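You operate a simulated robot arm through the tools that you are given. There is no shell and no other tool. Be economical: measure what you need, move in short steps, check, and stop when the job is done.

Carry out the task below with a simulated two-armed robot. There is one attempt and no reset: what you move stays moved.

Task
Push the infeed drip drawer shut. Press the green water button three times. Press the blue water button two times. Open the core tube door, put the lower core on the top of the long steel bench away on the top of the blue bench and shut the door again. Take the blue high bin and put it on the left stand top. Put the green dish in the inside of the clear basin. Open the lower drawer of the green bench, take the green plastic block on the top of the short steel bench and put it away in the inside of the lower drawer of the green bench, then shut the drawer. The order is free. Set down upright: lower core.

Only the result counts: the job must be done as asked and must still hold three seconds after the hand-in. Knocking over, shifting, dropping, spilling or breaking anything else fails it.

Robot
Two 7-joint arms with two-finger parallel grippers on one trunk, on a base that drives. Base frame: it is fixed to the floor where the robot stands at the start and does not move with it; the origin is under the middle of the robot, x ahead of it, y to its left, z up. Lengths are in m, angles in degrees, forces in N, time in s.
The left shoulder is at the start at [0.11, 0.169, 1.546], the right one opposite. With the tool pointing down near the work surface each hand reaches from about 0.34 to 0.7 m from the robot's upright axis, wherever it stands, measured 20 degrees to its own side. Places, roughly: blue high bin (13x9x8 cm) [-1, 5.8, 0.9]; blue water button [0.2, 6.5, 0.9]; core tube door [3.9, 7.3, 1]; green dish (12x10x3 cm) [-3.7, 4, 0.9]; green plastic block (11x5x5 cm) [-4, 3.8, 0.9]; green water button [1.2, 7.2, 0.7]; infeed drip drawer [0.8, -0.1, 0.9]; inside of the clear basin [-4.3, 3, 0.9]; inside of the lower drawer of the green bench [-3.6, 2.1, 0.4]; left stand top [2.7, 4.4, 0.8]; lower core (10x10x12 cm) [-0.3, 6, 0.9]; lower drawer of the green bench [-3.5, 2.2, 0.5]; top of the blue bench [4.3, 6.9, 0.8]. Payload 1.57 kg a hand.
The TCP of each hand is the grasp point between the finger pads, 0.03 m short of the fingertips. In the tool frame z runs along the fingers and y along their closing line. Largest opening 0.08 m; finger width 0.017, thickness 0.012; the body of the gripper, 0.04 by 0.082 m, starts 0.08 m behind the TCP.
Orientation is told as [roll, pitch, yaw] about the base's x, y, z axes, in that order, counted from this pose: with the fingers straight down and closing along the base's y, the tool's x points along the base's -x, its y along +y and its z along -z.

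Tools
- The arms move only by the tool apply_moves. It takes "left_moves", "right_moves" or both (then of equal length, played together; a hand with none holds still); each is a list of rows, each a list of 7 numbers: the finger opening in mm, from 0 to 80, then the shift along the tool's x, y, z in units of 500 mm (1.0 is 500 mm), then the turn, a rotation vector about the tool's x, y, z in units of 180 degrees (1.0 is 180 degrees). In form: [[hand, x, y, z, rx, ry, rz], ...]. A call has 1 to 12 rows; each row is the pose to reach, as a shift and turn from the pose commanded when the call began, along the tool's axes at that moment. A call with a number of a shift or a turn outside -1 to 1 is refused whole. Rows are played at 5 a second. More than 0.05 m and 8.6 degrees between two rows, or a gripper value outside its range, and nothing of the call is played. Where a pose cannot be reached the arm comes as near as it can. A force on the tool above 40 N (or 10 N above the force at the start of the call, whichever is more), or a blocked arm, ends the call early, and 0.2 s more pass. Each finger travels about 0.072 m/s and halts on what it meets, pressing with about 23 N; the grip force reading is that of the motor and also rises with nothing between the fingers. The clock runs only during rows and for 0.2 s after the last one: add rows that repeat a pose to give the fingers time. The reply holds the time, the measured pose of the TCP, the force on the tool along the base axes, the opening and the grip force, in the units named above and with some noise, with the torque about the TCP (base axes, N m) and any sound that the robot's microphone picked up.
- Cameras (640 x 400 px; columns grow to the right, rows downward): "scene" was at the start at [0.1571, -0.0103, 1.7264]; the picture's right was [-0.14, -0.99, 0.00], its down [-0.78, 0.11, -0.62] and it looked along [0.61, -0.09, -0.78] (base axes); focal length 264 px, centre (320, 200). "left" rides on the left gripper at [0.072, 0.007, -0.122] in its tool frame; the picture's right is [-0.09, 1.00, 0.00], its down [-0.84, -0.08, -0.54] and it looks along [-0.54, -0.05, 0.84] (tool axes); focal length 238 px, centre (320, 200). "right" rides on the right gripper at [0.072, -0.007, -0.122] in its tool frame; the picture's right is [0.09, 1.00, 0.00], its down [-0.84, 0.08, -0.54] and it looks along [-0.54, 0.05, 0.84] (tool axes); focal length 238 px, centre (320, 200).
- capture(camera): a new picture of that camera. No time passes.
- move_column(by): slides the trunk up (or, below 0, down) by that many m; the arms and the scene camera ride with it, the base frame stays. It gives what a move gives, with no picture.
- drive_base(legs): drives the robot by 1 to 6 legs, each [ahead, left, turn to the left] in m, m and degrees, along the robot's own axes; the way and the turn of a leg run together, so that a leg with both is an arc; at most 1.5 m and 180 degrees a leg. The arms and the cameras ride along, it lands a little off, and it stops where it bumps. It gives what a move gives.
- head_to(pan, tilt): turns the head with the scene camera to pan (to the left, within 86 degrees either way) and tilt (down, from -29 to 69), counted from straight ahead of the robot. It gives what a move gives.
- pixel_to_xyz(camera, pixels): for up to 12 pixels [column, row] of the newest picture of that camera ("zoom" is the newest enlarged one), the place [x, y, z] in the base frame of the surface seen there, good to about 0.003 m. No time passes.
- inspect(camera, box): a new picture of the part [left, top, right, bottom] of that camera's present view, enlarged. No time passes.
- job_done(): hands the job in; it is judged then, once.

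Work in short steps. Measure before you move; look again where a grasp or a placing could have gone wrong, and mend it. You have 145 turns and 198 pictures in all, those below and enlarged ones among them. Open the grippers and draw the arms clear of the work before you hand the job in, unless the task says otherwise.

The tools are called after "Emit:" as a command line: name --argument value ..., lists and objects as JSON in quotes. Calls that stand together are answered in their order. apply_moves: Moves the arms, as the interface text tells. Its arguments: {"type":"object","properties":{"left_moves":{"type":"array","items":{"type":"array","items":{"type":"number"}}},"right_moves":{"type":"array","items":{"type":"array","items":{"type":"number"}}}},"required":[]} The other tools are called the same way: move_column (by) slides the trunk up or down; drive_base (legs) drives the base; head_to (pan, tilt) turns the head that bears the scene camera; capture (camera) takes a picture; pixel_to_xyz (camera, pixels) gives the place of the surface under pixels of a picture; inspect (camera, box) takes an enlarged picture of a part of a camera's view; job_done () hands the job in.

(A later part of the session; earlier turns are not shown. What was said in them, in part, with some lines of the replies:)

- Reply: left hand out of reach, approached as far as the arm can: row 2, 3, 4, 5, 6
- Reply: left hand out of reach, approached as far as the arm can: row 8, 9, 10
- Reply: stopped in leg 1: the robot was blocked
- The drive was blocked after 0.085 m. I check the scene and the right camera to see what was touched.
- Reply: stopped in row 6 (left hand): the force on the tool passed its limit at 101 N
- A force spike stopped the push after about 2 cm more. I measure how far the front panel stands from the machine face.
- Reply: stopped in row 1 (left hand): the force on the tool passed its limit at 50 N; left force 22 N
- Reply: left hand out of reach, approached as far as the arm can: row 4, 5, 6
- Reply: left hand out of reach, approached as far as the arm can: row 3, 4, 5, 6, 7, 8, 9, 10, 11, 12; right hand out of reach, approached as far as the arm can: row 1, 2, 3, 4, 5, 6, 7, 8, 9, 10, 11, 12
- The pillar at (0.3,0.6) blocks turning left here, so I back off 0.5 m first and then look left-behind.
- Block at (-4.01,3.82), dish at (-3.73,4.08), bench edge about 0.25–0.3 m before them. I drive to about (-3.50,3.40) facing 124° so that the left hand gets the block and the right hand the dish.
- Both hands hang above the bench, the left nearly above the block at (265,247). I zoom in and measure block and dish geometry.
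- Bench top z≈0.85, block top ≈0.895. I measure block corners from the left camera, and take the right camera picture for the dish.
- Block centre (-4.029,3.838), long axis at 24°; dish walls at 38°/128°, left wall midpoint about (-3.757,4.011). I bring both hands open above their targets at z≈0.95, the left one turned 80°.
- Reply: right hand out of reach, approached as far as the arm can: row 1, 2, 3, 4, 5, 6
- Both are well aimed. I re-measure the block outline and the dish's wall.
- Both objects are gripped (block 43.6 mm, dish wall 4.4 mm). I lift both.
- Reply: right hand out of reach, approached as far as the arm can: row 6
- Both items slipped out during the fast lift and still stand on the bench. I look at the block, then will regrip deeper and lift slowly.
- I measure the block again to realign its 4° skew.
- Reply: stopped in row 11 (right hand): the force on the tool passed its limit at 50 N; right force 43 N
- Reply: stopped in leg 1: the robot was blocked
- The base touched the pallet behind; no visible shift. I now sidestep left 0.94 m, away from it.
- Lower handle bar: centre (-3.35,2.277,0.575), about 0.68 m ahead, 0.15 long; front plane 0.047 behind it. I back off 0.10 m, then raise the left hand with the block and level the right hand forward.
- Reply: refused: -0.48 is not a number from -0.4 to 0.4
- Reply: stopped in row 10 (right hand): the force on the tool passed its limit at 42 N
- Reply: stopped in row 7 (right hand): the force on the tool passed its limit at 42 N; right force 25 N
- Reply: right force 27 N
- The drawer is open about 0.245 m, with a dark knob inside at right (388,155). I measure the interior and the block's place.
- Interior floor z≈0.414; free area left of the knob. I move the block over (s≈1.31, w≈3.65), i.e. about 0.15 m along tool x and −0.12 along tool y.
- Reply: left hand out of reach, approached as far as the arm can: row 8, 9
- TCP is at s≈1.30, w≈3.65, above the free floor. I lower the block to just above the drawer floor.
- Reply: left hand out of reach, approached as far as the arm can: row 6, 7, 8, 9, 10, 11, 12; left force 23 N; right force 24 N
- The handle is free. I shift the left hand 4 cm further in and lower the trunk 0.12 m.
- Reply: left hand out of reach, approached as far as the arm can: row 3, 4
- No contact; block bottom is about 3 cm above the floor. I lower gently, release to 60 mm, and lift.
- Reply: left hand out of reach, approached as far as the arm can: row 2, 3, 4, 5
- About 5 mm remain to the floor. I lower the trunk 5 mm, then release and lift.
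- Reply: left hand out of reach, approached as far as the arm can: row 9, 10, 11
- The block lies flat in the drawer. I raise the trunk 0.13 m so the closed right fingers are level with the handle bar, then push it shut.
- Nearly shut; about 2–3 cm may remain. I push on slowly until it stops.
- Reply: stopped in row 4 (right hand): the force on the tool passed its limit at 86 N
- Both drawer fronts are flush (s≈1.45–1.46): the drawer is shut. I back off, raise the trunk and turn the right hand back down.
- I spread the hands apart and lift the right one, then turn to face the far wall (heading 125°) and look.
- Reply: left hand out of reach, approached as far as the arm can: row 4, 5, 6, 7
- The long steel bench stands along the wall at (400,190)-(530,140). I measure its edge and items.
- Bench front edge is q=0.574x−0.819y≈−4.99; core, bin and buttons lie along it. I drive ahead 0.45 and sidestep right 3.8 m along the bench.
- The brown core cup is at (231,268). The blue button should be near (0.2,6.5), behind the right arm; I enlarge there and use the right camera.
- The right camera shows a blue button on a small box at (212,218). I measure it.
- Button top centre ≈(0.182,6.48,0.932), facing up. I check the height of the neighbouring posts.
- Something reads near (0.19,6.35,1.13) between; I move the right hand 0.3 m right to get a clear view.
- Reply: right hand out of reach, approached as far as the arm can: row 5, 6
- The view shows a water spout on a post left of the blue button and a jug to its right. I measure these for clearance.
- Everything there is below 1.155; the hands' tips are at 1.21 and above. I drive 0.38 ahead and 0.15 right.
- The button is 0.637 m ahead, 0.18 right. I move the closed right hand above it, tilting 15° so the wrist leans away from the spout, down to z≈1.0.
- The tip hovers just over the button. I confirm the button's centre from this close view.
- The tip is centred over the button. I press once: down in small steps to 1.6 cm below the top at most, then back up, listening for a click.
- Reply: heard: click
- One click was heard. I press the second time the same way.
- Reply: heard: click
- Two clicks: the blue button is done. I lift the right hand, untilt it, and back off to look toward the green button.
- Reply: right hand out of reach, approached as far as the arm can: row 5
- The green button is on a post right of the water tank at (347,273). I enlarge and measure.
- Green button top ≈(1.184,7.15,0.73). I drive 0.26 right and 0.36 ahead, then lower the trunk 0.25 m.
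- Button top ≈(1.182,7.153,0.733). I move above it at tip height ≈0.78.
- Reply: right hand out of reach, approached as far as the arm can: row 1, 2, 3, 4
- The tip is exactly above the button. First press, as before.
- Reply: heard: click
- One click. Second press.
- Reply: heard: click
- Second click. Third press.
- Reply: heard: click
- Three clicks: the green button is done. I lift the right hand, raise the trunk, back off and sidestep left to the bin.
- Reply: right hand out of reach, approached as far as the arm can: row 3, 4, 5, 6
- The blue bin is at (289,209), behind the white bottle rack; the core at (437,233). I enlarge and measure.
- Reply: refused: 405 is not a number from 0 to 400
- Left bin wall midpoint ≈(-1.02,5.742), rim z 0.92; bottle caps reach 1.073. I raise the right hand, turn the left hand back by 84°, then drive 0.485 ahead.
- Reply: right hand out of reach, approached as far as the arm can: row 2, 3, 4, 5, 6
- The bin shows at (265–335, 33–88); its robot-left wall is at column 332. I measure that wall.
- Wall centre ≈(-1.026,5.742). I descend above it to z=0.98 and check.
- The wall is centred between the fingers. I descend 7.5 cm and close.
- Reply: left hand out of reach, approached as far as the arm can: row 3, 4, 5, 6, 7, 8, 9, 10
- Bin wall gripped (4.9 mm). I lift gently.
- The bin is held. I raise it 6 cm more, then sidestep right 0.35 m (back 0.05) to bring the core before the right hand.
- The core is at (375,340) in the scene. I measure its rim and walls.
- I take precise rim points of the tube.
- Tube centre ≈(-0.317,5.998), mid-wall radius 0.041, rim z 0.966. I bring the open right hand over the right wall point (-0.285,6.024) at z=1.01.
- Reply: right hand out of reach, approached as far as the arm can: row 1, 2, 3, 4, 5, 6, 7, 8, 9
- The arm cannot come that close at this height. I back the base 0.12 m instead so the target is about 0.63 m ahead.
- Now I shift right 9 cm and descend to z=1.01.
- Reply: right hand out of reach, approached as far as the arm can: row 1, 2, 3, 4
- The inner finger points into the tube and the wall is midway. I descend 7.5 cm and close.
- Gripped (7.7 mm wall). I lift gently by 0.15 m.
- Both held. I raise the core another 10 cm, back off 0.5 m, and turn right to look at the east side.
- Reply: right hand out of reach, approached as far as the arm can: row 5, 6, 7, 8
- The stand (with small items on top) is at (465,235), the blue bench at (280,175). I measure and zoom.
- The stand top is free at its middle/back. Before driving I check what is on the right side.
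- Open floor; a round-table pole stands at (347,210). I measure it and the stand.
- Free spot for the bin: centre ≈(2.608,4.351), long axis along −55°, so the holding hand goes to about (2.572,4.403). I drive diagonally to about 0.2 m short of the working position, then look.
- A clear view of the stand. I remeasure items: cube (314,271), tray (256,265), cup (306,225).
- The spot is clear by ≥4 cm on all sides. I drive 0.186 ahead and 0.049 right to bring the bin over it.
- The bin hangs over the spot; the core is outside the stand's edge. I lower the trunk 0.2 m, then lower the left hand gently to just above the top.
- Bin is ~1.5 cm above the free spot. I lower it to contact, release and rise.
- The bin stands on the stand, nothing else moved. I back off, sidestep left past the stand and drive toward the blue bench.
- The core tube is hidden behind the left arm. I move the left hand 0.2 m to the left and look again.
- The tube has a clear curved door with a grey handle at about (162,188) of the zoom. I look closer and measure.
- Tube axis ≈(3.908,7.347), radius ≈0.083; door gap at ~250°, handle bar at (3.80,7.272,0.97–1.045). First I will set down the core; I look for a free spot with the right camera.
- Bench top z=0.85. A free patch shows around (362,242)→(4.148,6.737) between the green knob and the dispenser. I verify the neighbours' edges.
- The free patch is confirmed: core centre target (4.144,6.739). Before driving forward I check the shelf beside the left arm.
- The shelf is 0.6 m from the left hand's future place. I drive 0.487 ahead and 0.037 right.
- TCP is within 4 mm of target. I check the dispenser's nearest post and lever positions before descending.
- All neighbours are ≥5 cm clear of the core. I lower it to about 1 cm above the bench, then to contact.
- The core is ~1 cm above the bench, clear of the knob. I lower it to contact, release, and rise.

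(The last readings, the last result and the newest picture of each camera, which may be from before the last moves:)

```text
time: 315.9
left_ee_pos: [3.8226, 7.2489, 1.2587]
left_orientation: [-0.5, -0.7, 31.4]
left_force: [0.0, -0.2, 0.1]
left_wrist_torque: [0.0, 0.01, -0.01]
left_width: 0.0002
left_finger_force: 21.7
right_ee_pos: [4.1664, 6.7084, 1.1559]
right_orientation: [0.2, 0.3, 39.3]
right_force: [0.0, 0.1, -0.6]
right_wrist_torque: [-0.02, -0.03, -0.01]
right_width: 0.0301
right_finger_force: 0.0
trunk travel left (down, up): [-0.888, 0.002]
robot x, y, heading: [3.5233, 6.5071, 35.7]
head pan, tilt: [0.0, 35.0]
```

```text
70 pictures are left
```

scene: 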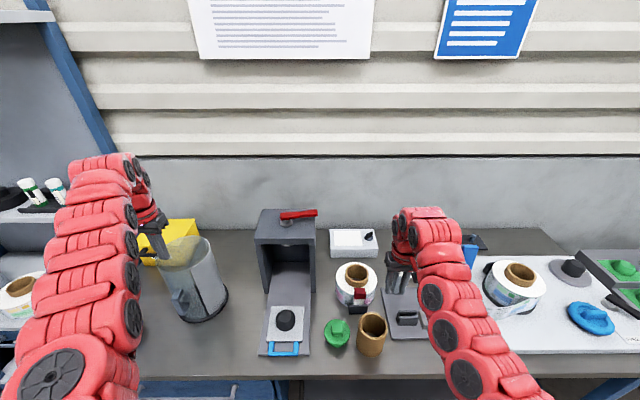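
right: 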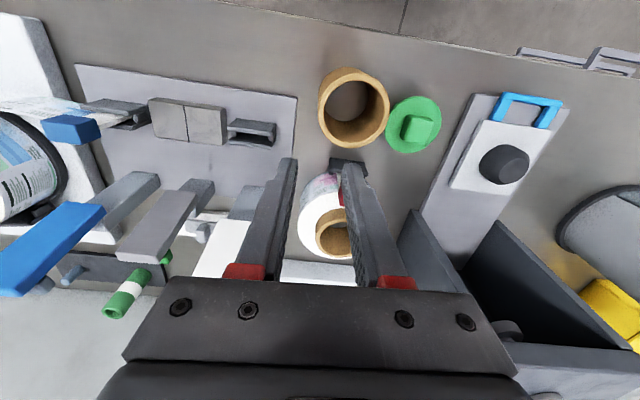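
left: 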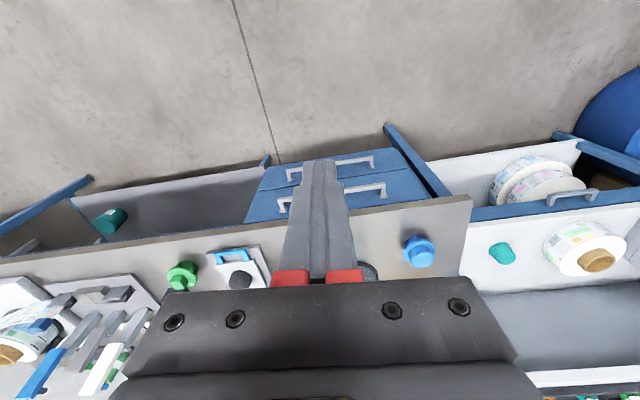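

The core stands upright at the chosen spot. Now the tube door: I back off 0.35 m so the left hand is clear, and look closely.

Emit:
drive_base --legs '[[-0.35, 0, 0]]'

Emit:
inspect --camera "scene" --box '[170, 180, 290, 280]'

Emit:
capture --camera "left"

```text
time: 318.1
left_ee_pos: [3.5383, 7.0468, 1.2571]
left_orientation: [-0.4, -0.6, 31.5]
left_force: [-0.9, 0.6, 0.4]
left_wrist_torque: [0.0, 0.0, 0.01]
left_width: 0.0
left_finger_force: 21.2
right_ee_pos: [3.8839, 6.5073, 1.154]
right_orientation: [0.2, 0.3, 39.3]
right_force: [0.0, 0.2, 0.3]
right_wrist_torque: [0.01, 0.0, 0.01]
right_width: 0.03
right_finger_force: 0.0
trunk travel left (down, up): [-0.888, 0.002]
robot x, y, heading: [3.2402, 6.3089, 36.0]
head pan, tilt: [0.0, 35.0]
```

```text
4.00 times, centred on (230, 230) of scene
```

zoom: 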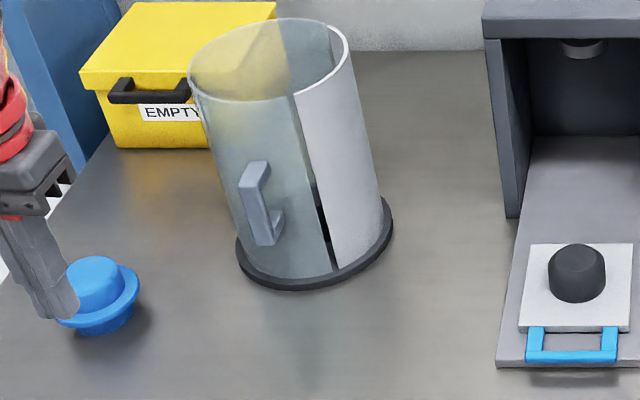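

```text
68 pictures are left
```

left: 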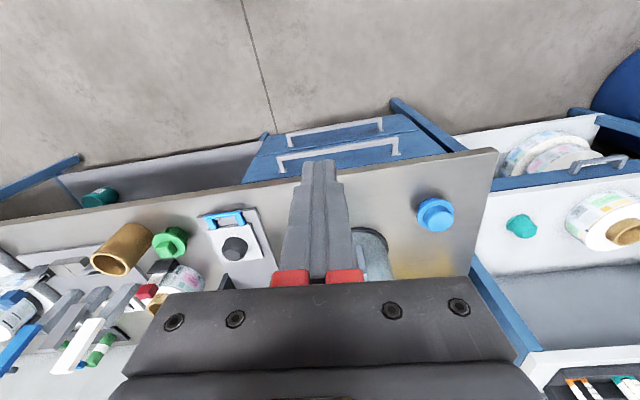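

I want a top view of the tube to find the hinge: I raise the right hand and drive 0.5 m ahead so the left camera looks down on the tube (left tips at 1.23, tube top 1.12).

Emit:
apply_moves --right_moves '[[30, 0, 0, -0.04, 0, 0, 0], [30, 0, 0, -0.08, 0, 0, 0], [30, 0, 0, -0.12, 0, 0, 0], [30, 0, 0, -0.16, 0, 0, 0], [0, 0, 0, -0.18, 0, 0, 0]]'

Emit:
drive_base --legs '[[0.5, 0, 0]]'

Emit:
capture --camera "left"

```text
time: 319.3
left_ee_pos: [3.5368, 7.0461, 1.2575]
left_orientation: [-0.4, -0.6, 31.5]
left_force: [0.1, 1.3, -0.1]
left_wrist_torque: [0.0, 0.01, 0.0]
left_width: 0.0
left_finger_force: 21.4
right_ee_pos: [3.885, 6.5064, 1.2467]
right_orientation: [0.3, 0.2, 39.3]
right_force: [0.2, -1.0, 0.5]
right_wrist_torque: [-0.03, -0.01, 0.01]
right_width: 0.0
right_finger_force: 14.4
right hand out of reach, approached as far as the arm can: row 2
trunk travel left (down, up): [-0.888, 0.002]
robot x, y, heading: [3.2418, 6.3066, 35.8]
head pan, tilt: [0.0, 35.0]
```

```text
time: 322.3
left_ee_pos: [3.9385, 7.3382, 1.2583]
left_orientation: [-0.4, -0.7, 31.6]
left_force: [0.3, -1.1, -0.2]
left_wrist_torque: [0.01, -0.02, 0.0]
left_width: 0.0
left_finger_force: 21.0
right_ee_pos: [4.2872, 6.7997, 1.2472]
right_orientation: [0.3, 0.2, 39.4]
right_force: [-0.1, 0.7, -0.1]
right_wrist_torque: [0.0, -0.03, 0.02]
right_width: 0.0001
right_finger_force: 21.3
trunk travel left (down, up): [-0.888, 0.002]
robot x, y, heading: [3.6433, 6.6003, 35.7]
head pan, tilt: [0.0, 35.0]
```

```text
67 pictures are left
```

left: 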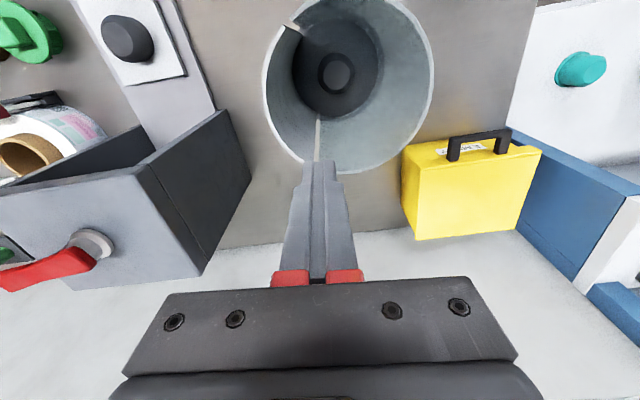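

Emit:
inspect --camera "left" --box '[250, 0, 450, 190]'

Emit:
inspect --camera "scene" --box '[120, 200, 300, 350]'

```text
2.11 times, centred on (350, 95) of left
```

zoom: 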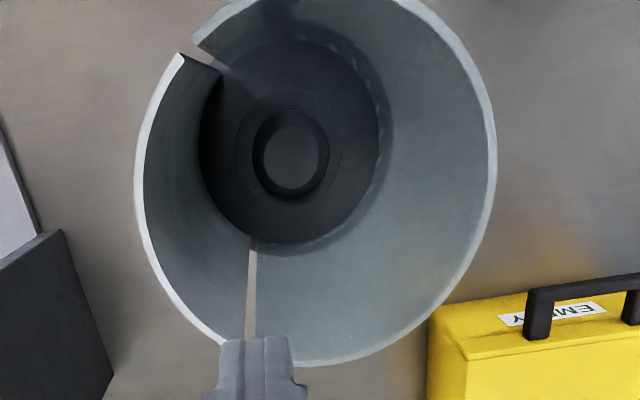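

```text
2.67 times, centred on (210, 275) of scene
```

zoom: 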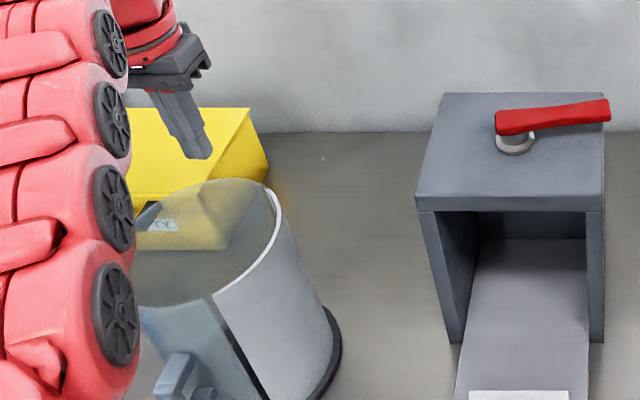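

The clear shell spans from the front gap (~250°) around the left to a back gap; the handle must move to the robot's left to open. I back off, shift left, move the right hand aside, and tilt the closed left hand 45° forward.

Emit:
drive_base --legs '[[-0.4, 0, 0], [0, 0.3, 0]]'

Emit:
apply_moves --left_moves '[[0, 0, 0, 0.02, 0, -0.042, 0], [0, 0, -0.03, 0.06, 0, -0.083, 0], [0, 0, -0.06, 0.1, 0, -0.125, 0], [0, 0, -0.09, 0.15, 0, -0.167, 0], [0, 0, -0.12, 0.2, 0, -0.208, 0], [0, 0, -0.15, 0.25, 0, -0.25, 0], [0, 0, -0.18, 0.3, 0, -0.25, 0], [0, 0, -0.2, 0.36, 0, -0.25, 0], [0, 0, -0.2, 0.42, 0, -0.25, 0], [0, 0, -0.2, 0.48, 0, -0.25, 0]]' --right_moves '[[0, 0, -0.04, 0, 0, 0, 0], [0, 0, -0.08, 0, 0, 0, 0], [0, 0, -0.12, 0, 0, 0, 0], [0, 0, -0.16, 0, 0, 0, 0], [0, 0, -0.2, 0, 0, 0, 0], [0, 0, -0.24, 0, 0, 0, 0], [0, 0, -0.28, 0, 0, 0, 0], [0, 0, -0.32, 0, 0, 0, 0], [0, 0, -0.36, 0, 0, 0, 0], [0, 0, -0.4, 0, 0, 0, 0]]'

Emit:
capture --camera "left"

Emit:
capture --camera "scene"

```text
time: 326.4
left_ee_pos: [3.4395, 7.3415, 1.2571]
left_orientation: [-0.3, -0.6, 31.5]
left_force: [0.0, 0.9, 0.2]
left_wrist_torque: [0.04, 0.07, -0.01]
left_width: 0.0
left_finger_force: 21.5
right_ee_pos: [3.7884, 6.8045, 1.2445]
right_orientation: [0.3, 0.3, 39.3]
right_force: [0.6, -0.1, -0.2]
right_wrist_torque: [-0.01, -0.01, 0.0]
right_width: 0.0001
right_finger_force: 21.2
trunk travel left (down, up): [-0.888, 0.002]
robot x, y, heading: [3.1435, 6.6026, 35.8]
head pan, tilt: [0.0, 35.0]
```

```text
time: 328.6
left_ee_pos: [3.4944, 7.2573, 1.016]
left_orientation: [-0.8, -45.8, 32.0]
left_force: [-0.4, 0.1, -0.6]
left_wrist_torque: [0.01, -0.02, -0.04]
left_width: 0.0
left_finger_force: 21.1
left hand out of reach, approached as far as the arm can: row 3, 4, 5
right_ee_pos: [3.9148, 6.651, 1.2437]
right_orientation: [0.3, 0.3, 39.2]
right_force: [0.2, 0.3, 0.2]
right_wrist_torque: [-0.02, -0.01, -0.01]
right_width: 0.0
right_finger_force: 21.7
trunk travel left (down, up): [-0.888, 0.002]
robot x, y, heading: [3.1456, 6.6059, 36.1]
head pan, tilt: [0.0, 35.0]
```

```text
64 pictures are left
```

left: 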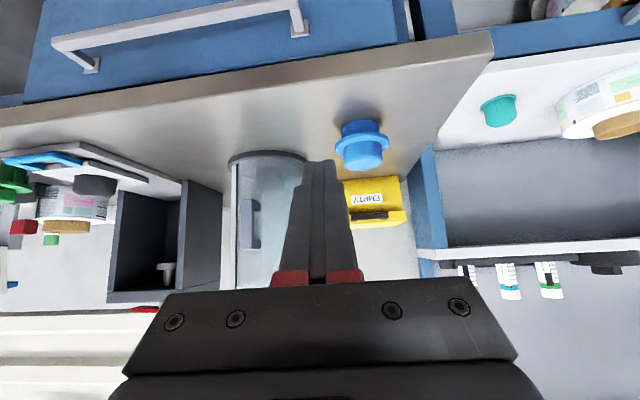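

```text
63 pictures are left
```

scene: 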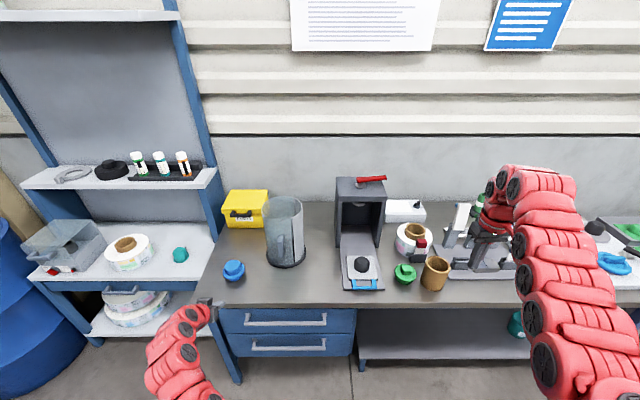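

Now the tube is fully visible in the scene at (285,235). I zoom in and measure door, handle, box.

Emit:
inspect --camera "scene" --box '[215, 180, 335, 280]'

Emit:
pixel_to_xyz --camera "zoom" --pixels '[[370, 210], [368, 235], [385, 255], [270, 75], [470, 90], [430, 110], [200, 140], [260, 170], [95, 360], [400, 300], [150, 70], [350, 330]]'

```text
4.00 times, centred on (275, 230) of scene
```

zoom: 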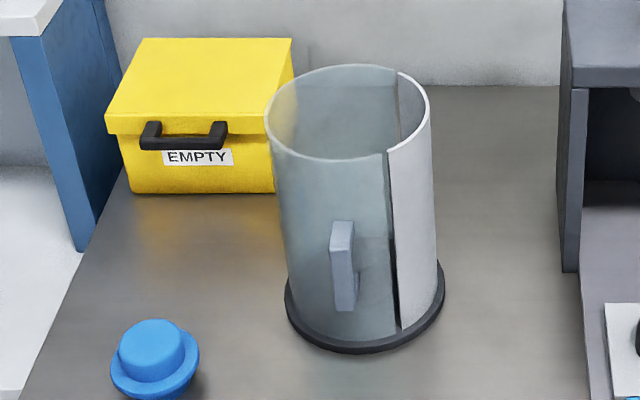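

```text
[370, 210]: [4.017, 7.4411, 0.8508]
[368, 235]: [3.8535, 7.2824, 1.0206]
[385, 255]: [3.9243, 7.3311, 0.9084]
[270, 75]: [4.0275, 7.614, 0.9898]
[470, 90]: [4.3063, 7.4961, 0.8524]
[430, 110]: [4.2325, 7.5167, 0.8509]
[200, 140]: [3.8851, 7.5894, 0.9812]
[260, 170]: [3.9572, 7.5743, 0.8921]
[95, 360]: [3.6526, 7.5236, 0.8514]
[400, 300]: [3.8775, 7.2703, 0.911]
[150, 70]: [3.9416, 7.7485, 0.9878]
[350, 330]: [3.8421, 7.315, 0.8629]
```

The swing is free of box and knob. I sidestep right 0.20 and drive 0.12 ahead so that the left fingertips come in front of the handle's right side.

Emit:
drive_base --legs '[[0, -0.2, 0], [0.12, 0, 0]]'

Emit:
capture --camera "left"

Emit:
pixel_to_xyz --camera "left" --pixels '[[320, 170], [330, 90], [340, 100], [300, 100], [350, 120]]'

```text
time: 331.1
left_ee_pos: [3.7081, 7.1624, 1.0193]
left_orientation: [-0.6, -45.7, 31.9]
left_force: [0.4, 0.9, 0.6]
left_wrist_torque: [0.04, -0.02, 0.02]
left_width: 0.0
left_finger_force: 20.9
right_ee_pos: [4.1291, 6.5557, 1.244]
right_orientation: [0.3, 0.2, 39.3]
right_force: [0.6, 0.0, -0.9]
right_wrist_torque: [0.01, -0.03, 0.01]
right_width: 0.0
right_finger_force: 20.9
trunk travel left (down, up): [-0.888, 0.002]
robot x, y, heading: [3.3577, 6.5142, 35.9]
head pan, tilt: [0.0, 35.0]
```

```text
61 pictures are left
```

left: 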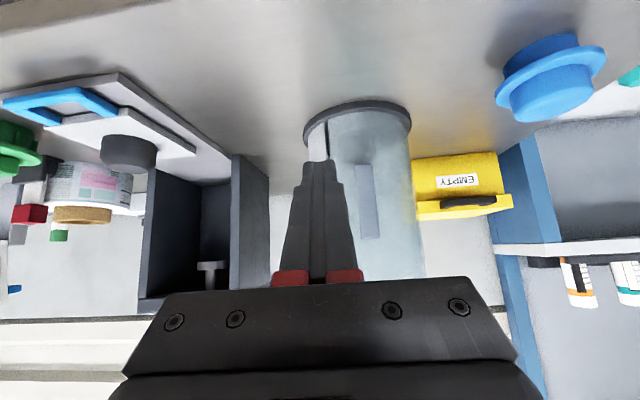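

```text
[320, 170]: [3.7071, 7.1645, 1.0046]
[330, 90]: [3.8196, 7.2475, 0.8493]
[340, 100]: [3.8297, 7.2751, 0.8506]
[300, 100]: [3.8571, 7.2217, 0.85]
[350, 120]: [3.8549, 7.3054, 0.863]
```

The handle is at (367,200) in the left view, a bit left of the tool's line. I measure it precisely.

Emit:
pixel_to_xyz --camera "left" --pixels '[[360, 175], [361, 200], [363, 230], [372, 200], [368, 170], [372, 235], [345, 200], [390, 200]]'

Emit:
inspect --camera "left" --box '[280, 90, 440, 290]'

```text
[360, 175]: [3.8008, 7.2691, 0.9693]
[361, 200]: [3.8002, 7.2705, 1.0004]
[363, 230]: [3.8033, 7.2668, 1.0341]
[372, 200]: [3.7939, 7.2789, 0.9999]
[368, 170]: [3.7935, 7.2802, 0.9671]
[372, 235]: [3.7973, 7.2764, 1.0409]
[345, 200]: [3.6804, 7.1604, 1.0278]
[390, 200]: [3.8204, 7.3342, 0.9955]
```

```text
2.00 times, centred on (360, 190) of left
```

zoom: 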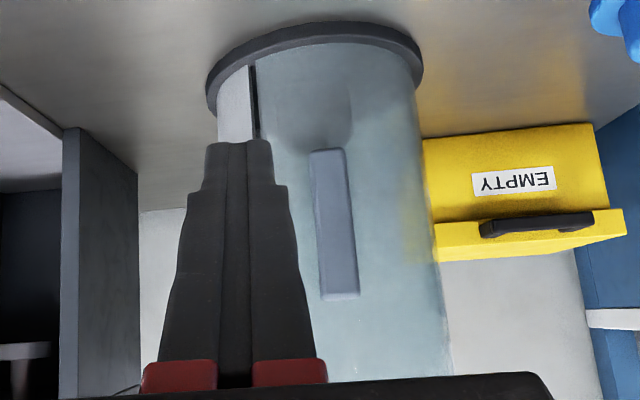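

Bar right edge is 0.114 ahead and 0.0425 left of the tip. I advance 0.13 m beside the handle, then push left in small steps, watching force.

Emit:
apply_moves --left_moves '[[0, -0.045, 0, 0.045, 0, 0, 0], [0, -0.09, 0, 0.09, 0, 0, 0], [0, -0.14, 0, 0.14, 0, 0, 0], [0, -0.187, 0, 0.187, 0, 0, 0], [0, -0.187, 0.04, 0.187, 0, 0, 0], [0, -0.187, 0.06, 0.187, 0, 0, 0], [0, -0.187, 0.08, 0.187, 0, 0, 0], [0, -0.187, 0.1, 0.187, 0, 0, 0], [0, -0.187, 0.12, 0.187, 0, 0, 0]]'

Emit:
capture --camera "left"

Emit:
inspect --camera "scene" --box '[160, 180, 360, 320]'

```text
time: 333.0
left_ee_pos: [3.7895, 7.2684, 1.0169]
left_orientation: [-0.9, -45.1, 31.9]
left_force: [-15.2, -21.8, 14.9]
left_wrist_torque: [0.3, -0.29, 0.12]
left_width: 0.0
left_finger_force: 20.7
right_ee_pos: [4.124, 6.5499, 1.248]
right_orientation: [0.5, 0.0, 39.2]
right_force: [0.5, 0.6, -0.6]
right_wrist_torque: [-0.02, -0.01, -0.02]
right_width: 0.0
right_finger_force: 21.3
trunk travel left (down, up): [-0.888, 0.002]
robot x, y, heading: [3.3562, 6.5089, 35.8]
head pan, tilt: [0.0, 35.0]
stopped in row 9 (left hand): the force on the tool passed its limit at 46 N (the readings are from after the stop); the commanded pose is now the measured one
```

```text
59 pictures are left
```

left: 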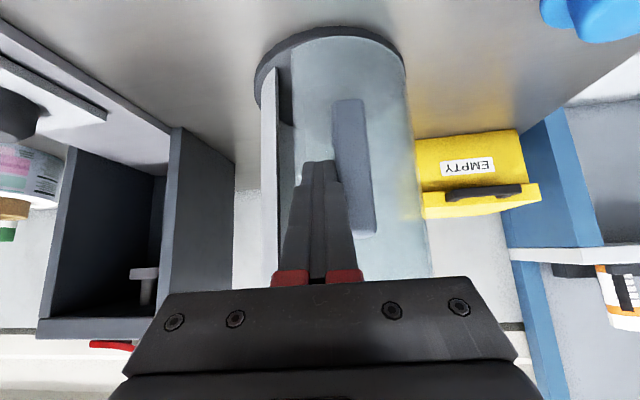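

```text
2.86 times, centred on (260, 250) of scene
```

zoom: 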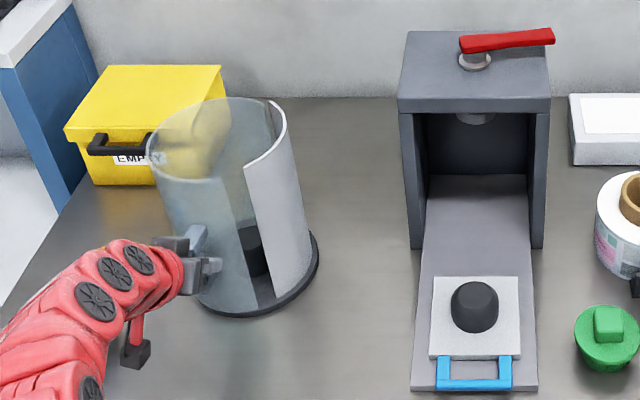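

The gap has widened: the door moves. I measure the door's edge, rim and handle now to learn its motion.

Emit:
pixel_to_xyz --camera "left" --pixels '[[345, 130], [355, 170], [365, 225], [362, 110], [340, 110], [295, 100], [280, 80], [390, 90], [300, 150], [330, 130]]'

Emit:
pixel_to_xyz --camera "zoom" --pixels '[[245, 167], [232, 180], [148, 152], [215, 97], [272, 100], [285, 120], [250, 260], [195, 240], [230, 215], [165, 200], [268, 110], [205, 270]]'

```text
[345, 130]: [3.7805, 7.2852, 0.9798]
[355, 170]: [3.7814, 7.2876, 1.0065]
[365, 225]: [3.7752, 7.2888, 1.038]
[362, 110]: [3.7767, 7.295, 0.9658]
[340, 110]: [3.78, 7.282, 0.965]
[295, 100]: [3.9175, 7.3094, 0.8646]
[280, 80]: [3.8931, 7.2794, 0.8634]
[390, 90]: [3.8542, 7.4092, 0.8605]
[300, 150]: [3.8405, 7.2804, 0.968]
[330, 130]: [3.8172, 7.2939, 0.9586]
```

```text
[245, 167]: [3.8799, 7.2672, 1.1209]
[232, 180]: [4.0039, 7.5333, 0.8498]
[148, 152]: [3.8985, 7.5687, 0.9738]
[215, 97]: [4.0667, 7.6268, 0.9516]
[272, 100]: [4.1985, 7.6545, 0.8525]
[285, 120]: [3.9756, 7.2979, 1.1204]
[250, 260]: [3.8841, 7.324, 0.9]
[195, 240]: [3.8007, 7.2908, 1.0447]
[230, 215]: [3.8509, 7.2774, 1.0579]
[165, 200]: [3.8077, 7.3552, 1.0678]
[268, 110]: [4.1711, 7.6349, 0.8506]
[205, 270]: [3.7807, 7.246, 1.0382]
```

The bar moved (-0.020,+0.015), so the hinge is at about (3.915,7.43) with radius ≈0.195. I push the handle along that arc, 32° further.

Emit:
apply_moves --left_moves '[[0, 0.0085, 0.025, -0.0085, 0, 0, 0], [0, 0.015, 0.0506, -0.015, 0, 0, 0], [0, 0.0191, 0.076, -0.0191, 0, 0, 0], [0, 0.0216, 0.1022, -0.0216, 0, 0, 0], [0, 0.0226, 0.128, -0.0226, 0, 0, 0], [0, 0.0229, 0.154, -0.0229, 0, 0, 0], [0, 0.0212, 0.18, -0.0212, 0, 0, 0], [0, 0.0189, 0.2062, -0.0189, 0, 0, 0]]'

Emit:
inspect --camera "scene" --box '[160, 180, 360, 320]'

Emit:
capture --camera "left"

```text
time: 334.8
left_ee_pos: [3.7019, 7.3245, 1.0158]
left_orientation: [-1.1, -45.0, 31.9]
left_force: [-0.7, -0.3, -0.3]
left_wrist_torque: [-0.03, -0.06, -0.04]
left_width: 0.0001
left_finger_force: 21.4
left hand out of reach, approached as far as the arm can: row 4, 5, 6, 7, 8
right_ee_pos: [4.1256, 6.5563, 1.2456]
right_orientation: [0.3, 0.2, 39.2]
right_force: [-0.8, -0.3, -0.3]
right_wrist_torque: [-0.03, -0.03, -0.02]
right_width: 0.0
right_finger_force: 21.1
trunk travel left (down, up): [-0.888, 0.002]
robot x, y, heading: [3.3565, 6.51, 35.8]
head pan, tilt: [0.0, 35.0]
```

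```text
2.86 times, centred on (260, 250) of scene
```

zoom: 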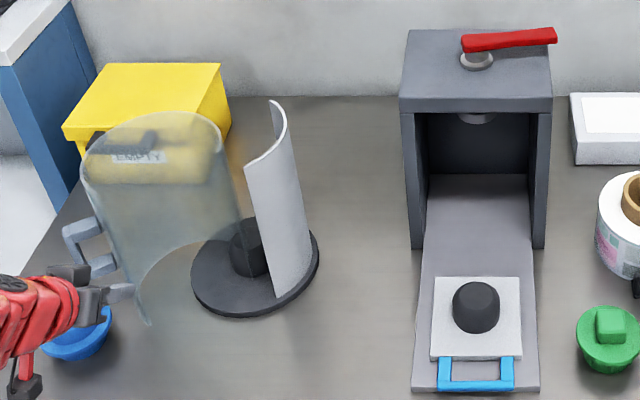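

```text
56 pictures are left
```

left: 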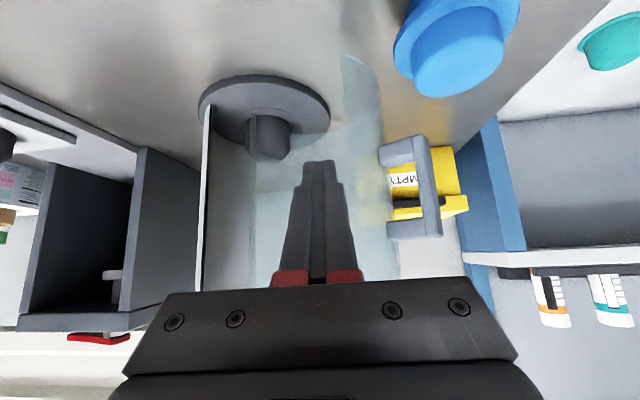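

The door swung wide open. Now for closing I measure the handle, the shell's free edge and the knob.

Emit:
pixel_to_xyz --camera "zoom" --pixels '[[70, 245], [75, 232], [110, 265], [90, 228], [148, 320], [130, 270], [85, 180], [215, 125], [240, 215], [100, 310], [130, 165], [300, 230]]'

Emit:
pixel_to_xyz --camera "left" --pixels '[[430, 180], [430, 150], [435, 220], [400, 150], [400, 230], [345, 70], [365, 140], [380, 200]]'

```text
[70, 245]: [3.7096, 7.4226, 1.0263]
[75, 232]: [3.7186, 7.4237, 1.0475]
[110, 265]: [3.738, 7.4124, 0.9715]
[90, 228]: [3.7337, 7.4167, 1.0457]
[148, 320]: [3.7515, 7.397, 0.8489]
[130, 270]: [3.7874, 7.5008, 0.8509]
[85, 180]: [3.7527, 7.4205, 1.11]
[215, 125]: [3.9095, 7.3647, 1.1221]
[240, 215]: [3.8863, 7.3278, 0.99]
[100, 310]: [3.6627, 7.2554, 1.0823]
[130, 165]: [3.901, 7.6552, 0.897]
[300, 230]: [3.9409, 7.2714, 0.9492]
```

```text
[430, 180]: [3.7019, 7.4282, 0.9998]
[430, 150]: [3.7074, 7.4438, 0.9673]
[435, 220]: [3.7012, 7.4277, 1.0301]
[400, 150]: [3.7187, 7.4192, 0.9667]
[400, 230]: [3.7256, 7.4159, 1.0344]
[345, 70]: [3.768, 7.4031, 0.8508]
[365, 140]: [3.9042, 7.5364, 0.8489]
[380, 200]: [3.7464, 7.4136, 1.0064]
```

Bar is now at (3.704,7.43), door opened ~55°. To close it I go to the bar's far-left side: sidestep the base 0.13 m left (the fingertip is 3.6 cm in front of the bar).

Emit:
drive_base --legs '[[0, 0.135, 0]]'

Emit:
capture --camera "left"

Emit:
inspect --camera "scene" --box '[180, 180, 380, 320]'

```text
time: 336.1
left_ee_pos: [3.6226, 7.435, 1.0159]
left_orientation: [-0.9, -44.8, 31.8]
left_force: [-0.6, -0.1, -0.1]
left_wrist_torque: [0.0, 0.01, 0.02]
left_width: 0.0001
left_finger_force: 21.5
right_ee_pos: [4.0498, 6.6657, 1.2443]
right_orientation: [0.3, 0.2, 39.2]
right_force: [-0.3, -0.6, 0.1]
right_wrist_torque: [0.04, -0.02, 0.02]
right_width: 0.0
right_finger_force: 20.9
trunk travel left (down, up): [-0.888, 0.002]
robot x, y, heading: [3.2788, 6.621, 35.9]
head pan, tilt: [0.0, 35.0]
```

```text
55 pictures are left
```

left: 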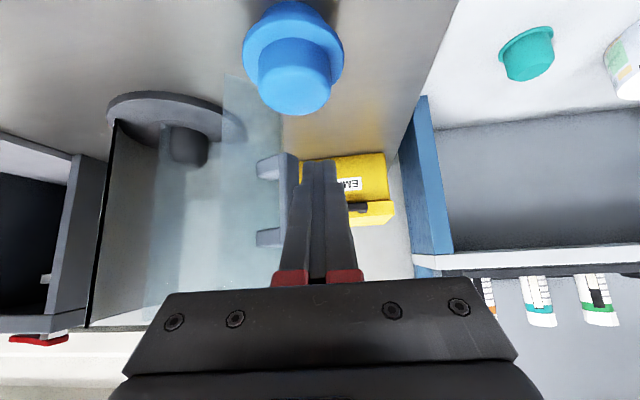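

```text
2.86 times, centred on (280, 250) of scene
```

zoom: 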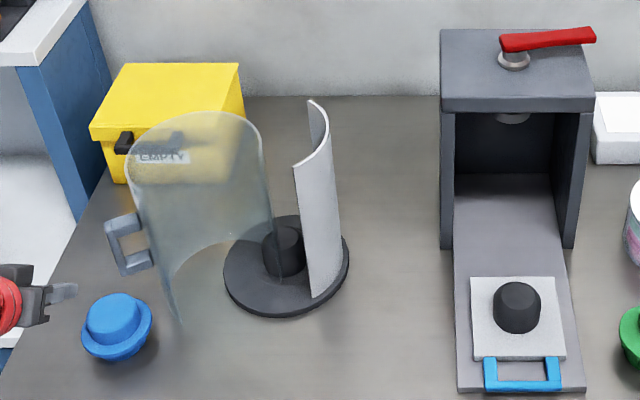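

The tip is now left of the bar (bar 4.7 cm right, 4.5 cm ahead). I advance beside it and sweep along the closing arc slowly.

Emit:
apply_moves --left_moves '[[0, -0.046, 0, 0.046, 0, 0, 0], [0, -0.092, 0, 0.092, 0, 0, 0], [0, -0.0927, -0.035, 0.0927, 0, 0, 0], [0, -0.0933, -0.067, 0.0933, 0, 0, 0], [0, -0.084, -0.089, 0.084, 0, 0, 0], [0, -0.0744, -0.111, 0.0744, 0, 0, 0], [0, -0.067, -0.135, 0.067, 0, 0, 0], [0, -0.06, -0.1586, 0.06, 0, 0, 0], [0, -0.055, -0.183, 0.055, 0, 0, 0], [0, -0.0502, -0.208, 0.0502, 0, 0, 0], [0, -0.048, -0.234, 0.048, 0, 0, 0], [0, -0.0455, -0.26, 0.0455, 0, 0, 0]]'

Emit:
capture --camera "left"

Emit:
inspect --camera "scene" --box '[180, 180, 380, 320]'

```text
time: 338.7
left_ee_pos: [3.7171, 7.3403, 1.0169]
left_orientation: [-1.1, -44.7, 31.9]
left_force: [0.0, -0.6, -0.2]
left_wrist_torque: [-0.01, 0.01, 0.0]
left_width: 0.0
left_finger_force: 21.2
left hand out of reach, approached as far as the arm can: row 1, 2, 3, 4, 5, 6
right_ee_pos: [4.0489, 6.6668, 1.2436]
right_orientation: [0.4, 0.3, 39.2]
right_force: [1.2, -0.2, 0.6]
right_wrist_torque: [-0.02, 0.0, 0.01]
right_width: 0.0002
right_finger_force: 21.4
trunk travel left (down, up): [-0.888, 0.002]
robot x, y, heading: [3.2764, 6.6173, 35.9]
head pan, tilt: [0.0, 35.0]
```

```text
53 pictures are left
```

left: 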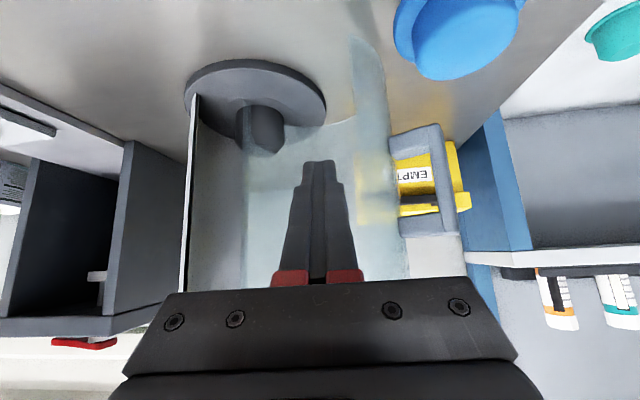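

```text
2.86 times, centred on (280, 250) of scene
```

zoom: 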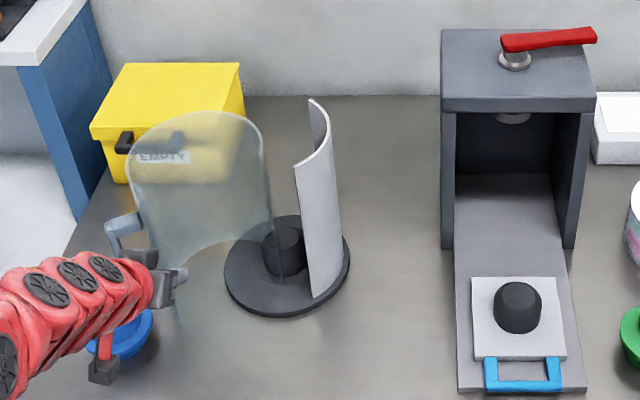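

The arm was out of reach and passed in front of the bar. I retract the hand 0.15 m, then move the base 0.15 left and 0.15 ahead for better reach.

Emit:
apply_moves --left_moves '[[0, 0.05, 0, -0.05, 0, 0, 0], [0, 0.1, 0, -0.1, 0, 0, 0], [0, 0.15, 0, -0.15, 0, 0, 0], [0, 0.212, 0, -0.212, 0, 0, 0]]'

Emit:
drive_base --legs '[[0, 0.16, 0], [0.15, 0, 0]]'

Emit:
capture --camera "left"

```text
time: 339.7
left_ee_pos: [3.6638, 7.3067, 1.017]
left_orientation: [-1.7, -44.7, 32.0]
left_force: [-0.6, 0.5, -0.6]
left_wrist_torque: [0.0, -0.03, 0.02]
left_width: 0.0
left_finger_force: 21.3
left hand out of reach, approached as far as the arm can: row 2, 3, 4
right_ee_pos: [4.047, 6.6668, 1.2456]
right_orientation: [0.2, 0.4, 39.3]
right_force: [-0.4, -0.5, 0.0]
right_wrist_torque: [0.01, -0.01, -0.04]
right_width: 0.0003
right_finger_force: 21.5
trunk travel left (down, up): [-0.888, 0.002]
robot x, y, heading: [3.2775, 6.6216, 35.9]
head pan, tilt: [0.0, 35.0]
```

```text
time: 342.1
left_ee_pos: [3.6941, 7.5223, 1.0192]
left_orientation: [-1.5, -44.8, 31.8]
left_force: [0.0, -0.9, 0.3]
left_wrist_torque: [-0.03, -0.01, -0.04]
left_width: 0.0
left_finger_force: 21.9
right_ee_pos: [4.0746, 6.8815, 1.2454]
right_orientation: [0.4, 0.1, 39.1]
right_force: [-0.4, 0.5, -0.6]
right_wrist_torque: [0.02, -0.01, 0.0]
right_width: 0.0
right_finger_force: 21.6
trunk travel left (down, up): [-0.888, 0.002]
robot x, y, heading: [3.3091, 6.8364, 35.8]
head pan, tilt: [0.0, 35.0]
```

```text
51 pictures are left
```

left: 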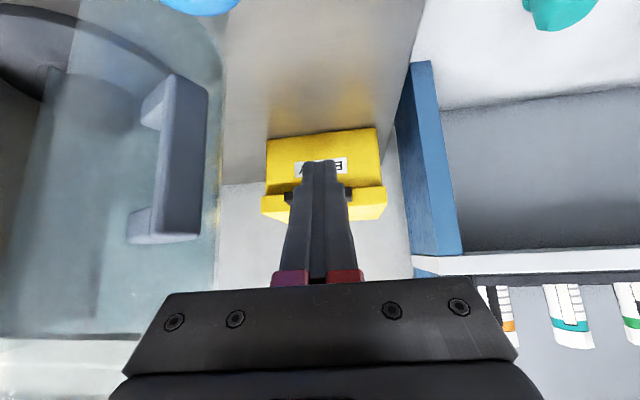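

The hand is now clearly on the bar's left side (bar 8 cm right, 6 cm back). I sweep along the closing arc.

Emit:
apply_moves --left_moves '[[0, 0.025, -0.05, -0.025, 0, 0, 0], [0, 0.045, -0.1, -0.045, 0, 0, 0], [0, 0.0574, -0.14, -0.0574, 0, 0, 0], [0, 0.0762, -0.184, -0.0762, 0, 0, 0], [0, 0.0908, -0.231, -0.0908, 0, 0, 0], [0, 0.1004, -0.281, -0.1004, 0, 0, 0], [0, 0.1051, -0.332, -0.1051, 0, 0, 0], [0, 0.1045, -0.384, -0.1045, 0, 0, 0]]'

Emit:
capture --camera "left"

Emit:
inspect --camera "scene" --box '[180, 180, 380, 320]'

```text
time: 343.7
left_ee_pos: [3.7494, 7.4707, 1.0359]
left_orientation: [-1.2, -40.6, 35.7]
left_force: [0.3, -0.2, -0.1]
left_wrist_torque: [0.01, 0.02, -0.03]
left_width: 0.0
left_finger_force: 20.7
left hand out of reach, approached as far as the arm can: row 1, 2, 3, 4, 5, 6, 7, 8
right_ee_pos: [4.0717, 6.8803, 1.2457]
right_orientation: [0.3, 0.0, 39.2]
right_force: [-1.0, 0.5, 0.6]
right_wrist_torque: [0.01, -0.05, 0.04]
right_width: 0.0
right_finger_force: 21.1
trunk travel left (down, up): [-0.888, 0.002]
robot x, y, heading: [3.3055, 6.8344, 36.0]
head pan, tilt: [0.0, 35.0]
stopped in row 8 (left hand): the force on the tool passed its limit at 182 N (the readings are from after the stop); the commanded pose is now the measured one
```

```text
50 pictures are left
```

left: 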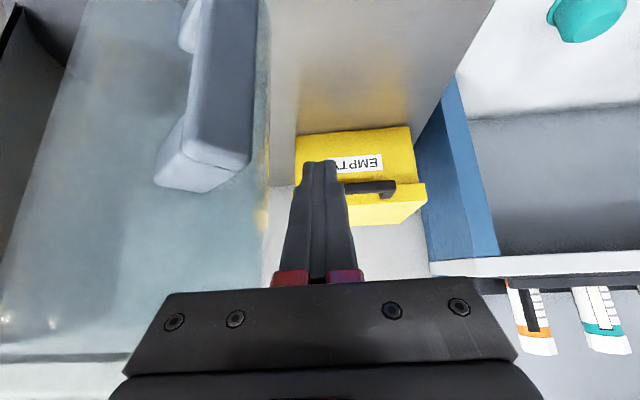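

```text
2.86 times, centred on (280, 250) of scene
```

zoom: 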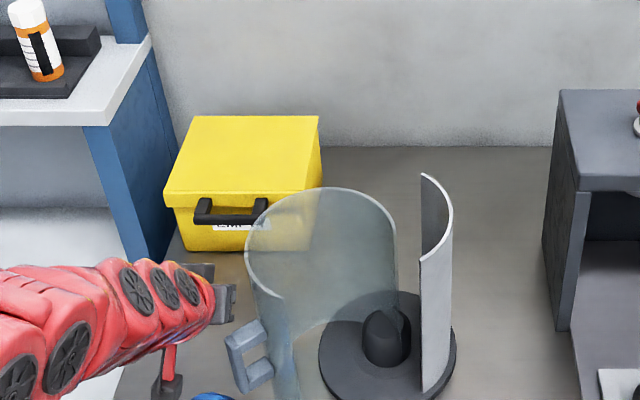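

The arm cannot fold back further in this pose, so I will move with the base instead. First I measure where the handle is now.

Emit:
pixel_to_xyz --camera "left" --pixels '[[225, 20], [230, 80], [225, 140], [205, 170], [240, 100], [320, 170]]'

Emit:
pixel_to_xyz --camera "zoom" --pixels '[[232, 345], [240, 375], [255, 330], [265, 205], [250, 240], [285, 295], [205, 290], [230, 300], [205, 210], [265, 215]]'

```text
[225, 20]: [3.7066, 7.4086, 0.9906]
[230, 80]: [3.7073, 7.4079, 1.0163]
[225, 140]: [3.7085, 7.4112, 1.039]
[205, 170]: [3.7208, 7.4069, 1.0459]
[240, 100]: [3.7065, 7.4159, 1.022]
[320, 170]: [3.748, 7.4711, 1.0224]
```

```text
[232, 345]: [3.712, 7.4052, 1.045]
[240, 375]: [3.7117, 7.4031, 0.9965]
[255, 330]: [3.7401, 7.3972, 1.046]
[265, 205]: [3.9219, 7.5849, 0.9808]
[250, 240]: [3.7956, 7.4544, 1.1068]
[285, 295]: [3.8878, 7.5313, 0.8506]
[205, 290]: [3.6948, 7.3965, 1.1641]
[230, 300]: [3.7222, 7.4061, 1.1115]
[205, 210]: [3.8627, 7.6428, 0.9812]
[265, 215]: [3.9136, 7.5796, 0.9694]
```

Bar centre is (3.707,7.411); the tip is 9 cm beyond and 2.4 cm left of it. I use the base: back 0.07, then along the closing arc to the right.

Emit:
drive_base --legs '[[-0.07, 0.006, 0], [-0.0034, -0.0212, 0], [-0.0206, -0.0472, 0], [-0.0067, -0.0511, 0]]'

Emit:
capture --camera "left"

Emit:
inspect --camera "scene" --box '[180, 180, 380, 320]'

```text
time: 346.1
left_ee_pos: [3.7322, 7.3321, 1.0285]
left_orientation: [-1.8, -40.3, 36.3]
left_force: [-0.8, 1.0, 0.3]
left_wrist_torque: [-0.03, -0.01, -0.09]
left_width: 0.0
left_finger_force: 21.4
right_ee_pos: [4.0566, 6.743, 1.2459]
right_orientation: [-0.1, 0.5, 39.4]
right_force: [0.0, 0.4, -0.2]
right_wrist_torque: [-0.1, -0.07, -0.05]
right_width: 0.0001
right_finger_force: 21.9
trunk travel left (down, up): [-0.888, 0.002]
robot x, y, heading: [3.2878, 6.6867, 36.0]
head pan, tilt: [0.0, 35.0]
```

```text
48 pictures are left
```

left: 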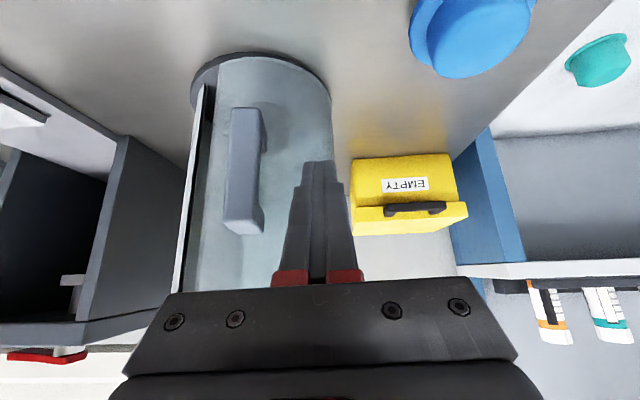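

```text
2.86 times, centred on (280, 250) of scene
```

zoom: 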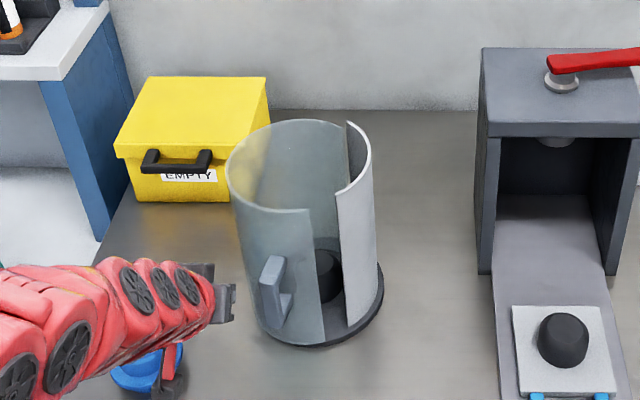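

The door is nearly shut; a gap remains. I measure the handle again.

Emit:
pixel_to_xyz --camera "left" --pixels '[[240, 120], [240, 170], [238, 215], [252, 180], [228, 180], [262, 150]]'

```text
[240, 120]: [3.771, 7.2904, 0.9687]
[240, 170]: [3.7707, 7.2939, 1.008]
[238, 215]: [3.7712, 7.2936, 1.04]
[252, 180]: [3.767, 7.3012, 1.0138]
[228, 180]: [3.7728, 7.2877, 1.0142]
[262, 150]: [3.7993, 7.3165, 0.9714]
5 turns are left
```

The bar needs about 3.3 cm more. I push with the base: 3.5 cm right to contact, then along the arc with slight overdrive, and look.

Emit:
drive_base --legs '[[0.0, -0.036, 0], [0.012, -0.034, 0], [0.005, -0.012, 0]]'

Emit:
inspect --camera "scene" --box '[200, 190, 340, 300]'

Emit:
capture --camera "left"

Emit:
pixel_to_xyz --camera "left" --pixels '[[280, 120], [285, 150], [290, 180], [270, 150], [300, 150], [260, 150]]'

```text
time: 347.6
left_ee_pos: [3.7763, 7.2839, 1.0299]
left_orientation: [-0.7, -40.0, 36.9]
left_force: [-9.0, 4.7, -3.1]
left_wrist_torque: [0.16, 0.28, 0.05]
left_width: 0.0
left_finger_force: 21.1
right_ee_pos: [4.1124, 6.6876, 1.2427]
right_orientation: [0.3, 0.3, 39.6]
right_force: [1.1, -0.3, 0.2]
right_wrist_torque: [0.02, 0.04, 0.01]
right_width: 0.0002
right_finger_force: 21.4
trunk travel left (down, up): [-0.888, 0.002]
robot x, y, heading: [3.3442, 6.6399, 36.0]
head pan, tilt: [0.0, 35.0]
stopped in leg 2: the force on the tool passed its limit at 52 N (the readings are from after the stop); the commanded pose is now the measured one
```

```text
3.64 times, centred on (270, 245) of scene
```

zoom: 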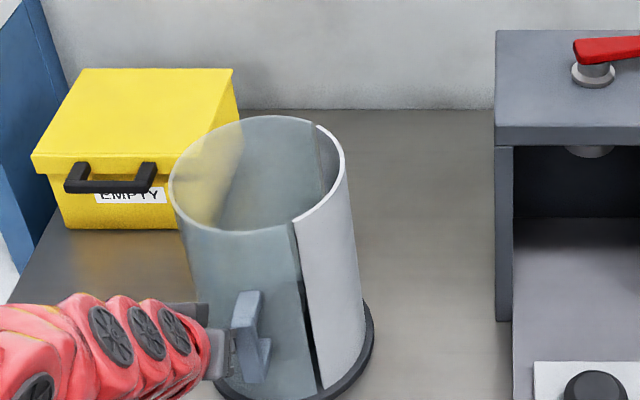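

```text
45 pictures are left
```

left: 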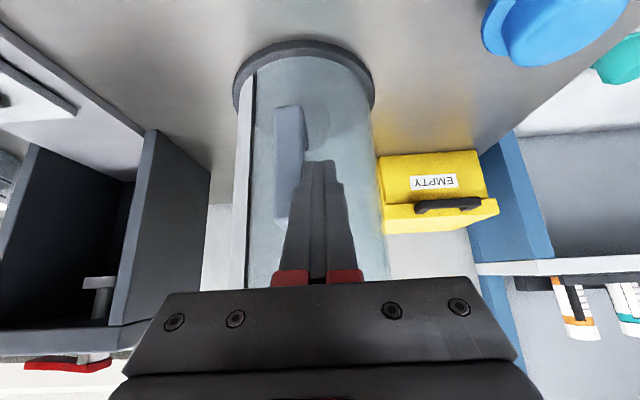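

```text
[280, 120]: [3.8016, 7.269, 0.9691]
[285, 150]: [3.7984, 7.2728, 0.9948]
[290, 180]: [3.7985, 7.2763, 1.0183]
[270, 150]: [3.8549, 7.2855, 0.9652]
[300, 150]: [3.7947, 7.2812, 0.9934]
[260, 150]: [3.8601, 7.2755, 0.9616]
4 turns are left
```

The handle is back at (3.798,7.273), its original closed place, and the door met its stop. I draw the hand off to the left, back away, and open both grippers, then check.

Emit:
drive_base --legs '[[-0.01, 0.03, 0], [-0.4, 0, 0]]'

Emit:
apply_moves --left_moves '[[40, 0, 0, 0, 0, 0, 0], [80, 0, 0, 0, 0, 0, 0], [80, 0, 0, 0, 0, 0, 0]]' --right_moves '[[40, 0, 0, 0, 0, 0, 0], [80, 0, 0, 0, 0, 0, 0], [80, 0, 0, 0, 0, 0, 0]]'

Emit:
inspect --camera "scene" --box '[180, 130, 480, 320]'

Emit:
inspect --camera "scene" --box '[230, 160, 340, 250]'

```text
time: 350.6
left_ee_pos: [3.4265, 7.0662, 1.0299]
left_orientation: [-1.1, -40.1, 37.1]
left_force: [0.4, -0.9, 0.0]
left_wrist_torque: [0.02, 0.01, -0.02]
left_width: 0.0
left_finger_force: 21.1
right_ee_pos: [3.7621, 6.4737, 1.2426]
right_orientation: [0.4, 0.4, 39.9]
right_force: [-0.6, 0.2, 0.1]
right_wrist_torque: [0.0, 0.02, 0.02]
right_width: 0.0
right_finger_force: 21.2
trunk travel left (down, up): [-0.888, 0.002]
robot x, y, heading: [2.9955, 6.4179, 36.7]
head pan, tilt: [0.0, 35.0]
```

```text
time: 351.4
left_ee_pos: [3.4232, 7.0646, 1.0318]
left_orientation: [-0.9, -40.1, 37.0]
left_force: [0.6, 1.2, -0.8]
left_wrist_torque: [-0.01, 0.01, -0.04]
left_width: 0.08
left_finger_force: 0.1
right_ee_pos: [3.7598, 6.4728, 1.2438]
right_orientation: [0.3, 0.2, 39.8]
right_force: [-0.2, 0.0, -0.4]
right_wrist_torque: [-0.01, 0.03, -0.01]
right_width: 0.0801
right_finger_force: 0.1
trunk travel left (down, up): [-0.888, 0.002]
robot x, y, heading: [2.9931, 6.4166, 36.5]
head pan, tilt: [0.0, 35.0]
```

```text
2.11 times, centred on (330, 225) of scene
```

zoom: 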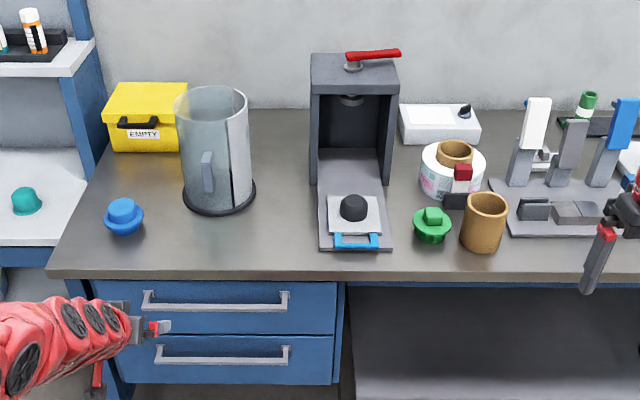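

```text
4.44 times, centred on (285, 205) of scene
3 turns are left
```

zoom: 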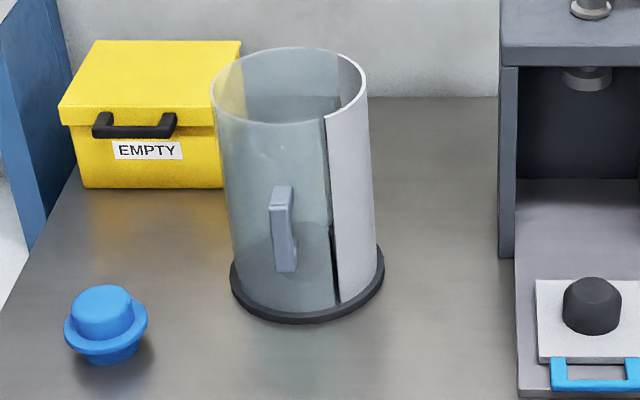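

The door is shut, the core stands upright on the blue bench, the grippers are open and the arms are clear. I hand the job in.

Emit:
job_done

```text
The job is handed in.
```

I carried out every step of the task and handed the job in. The hand-in gave no verdict, so the result is unconfirmed.

- **Infeed drip drawer:** pushed to a hard stop, with its front panel level with the fixed side arm. I took that as shut.
- **Water buttons:** green pressed three times and blue two times, with one click heard for each press.
- **Core tube door and lower core:** the door was swung open about 55° and pushed shut again, with its handle back at its starting place. I set the core down upright on the blue bench before opening the door.
- **Blue high bin:** set on the left stand top in a free spot.
- **Green dish:** set inside the clear basin.
- **Green plastic block:** placed in the lower drawer of the green bench, and the drawer shut flush.

- **Pallet:** the base bumped the crate pallet near the short steel bench. I saw no shift from that spot but did not go back to check.
- **Fast lift:** the first lift of the dish and block slipped, and both stayed standing on the bench.
- **Tube door:** one attempt to close it hit a 182 N force spike. The pictures afterwards show nothing out of place.
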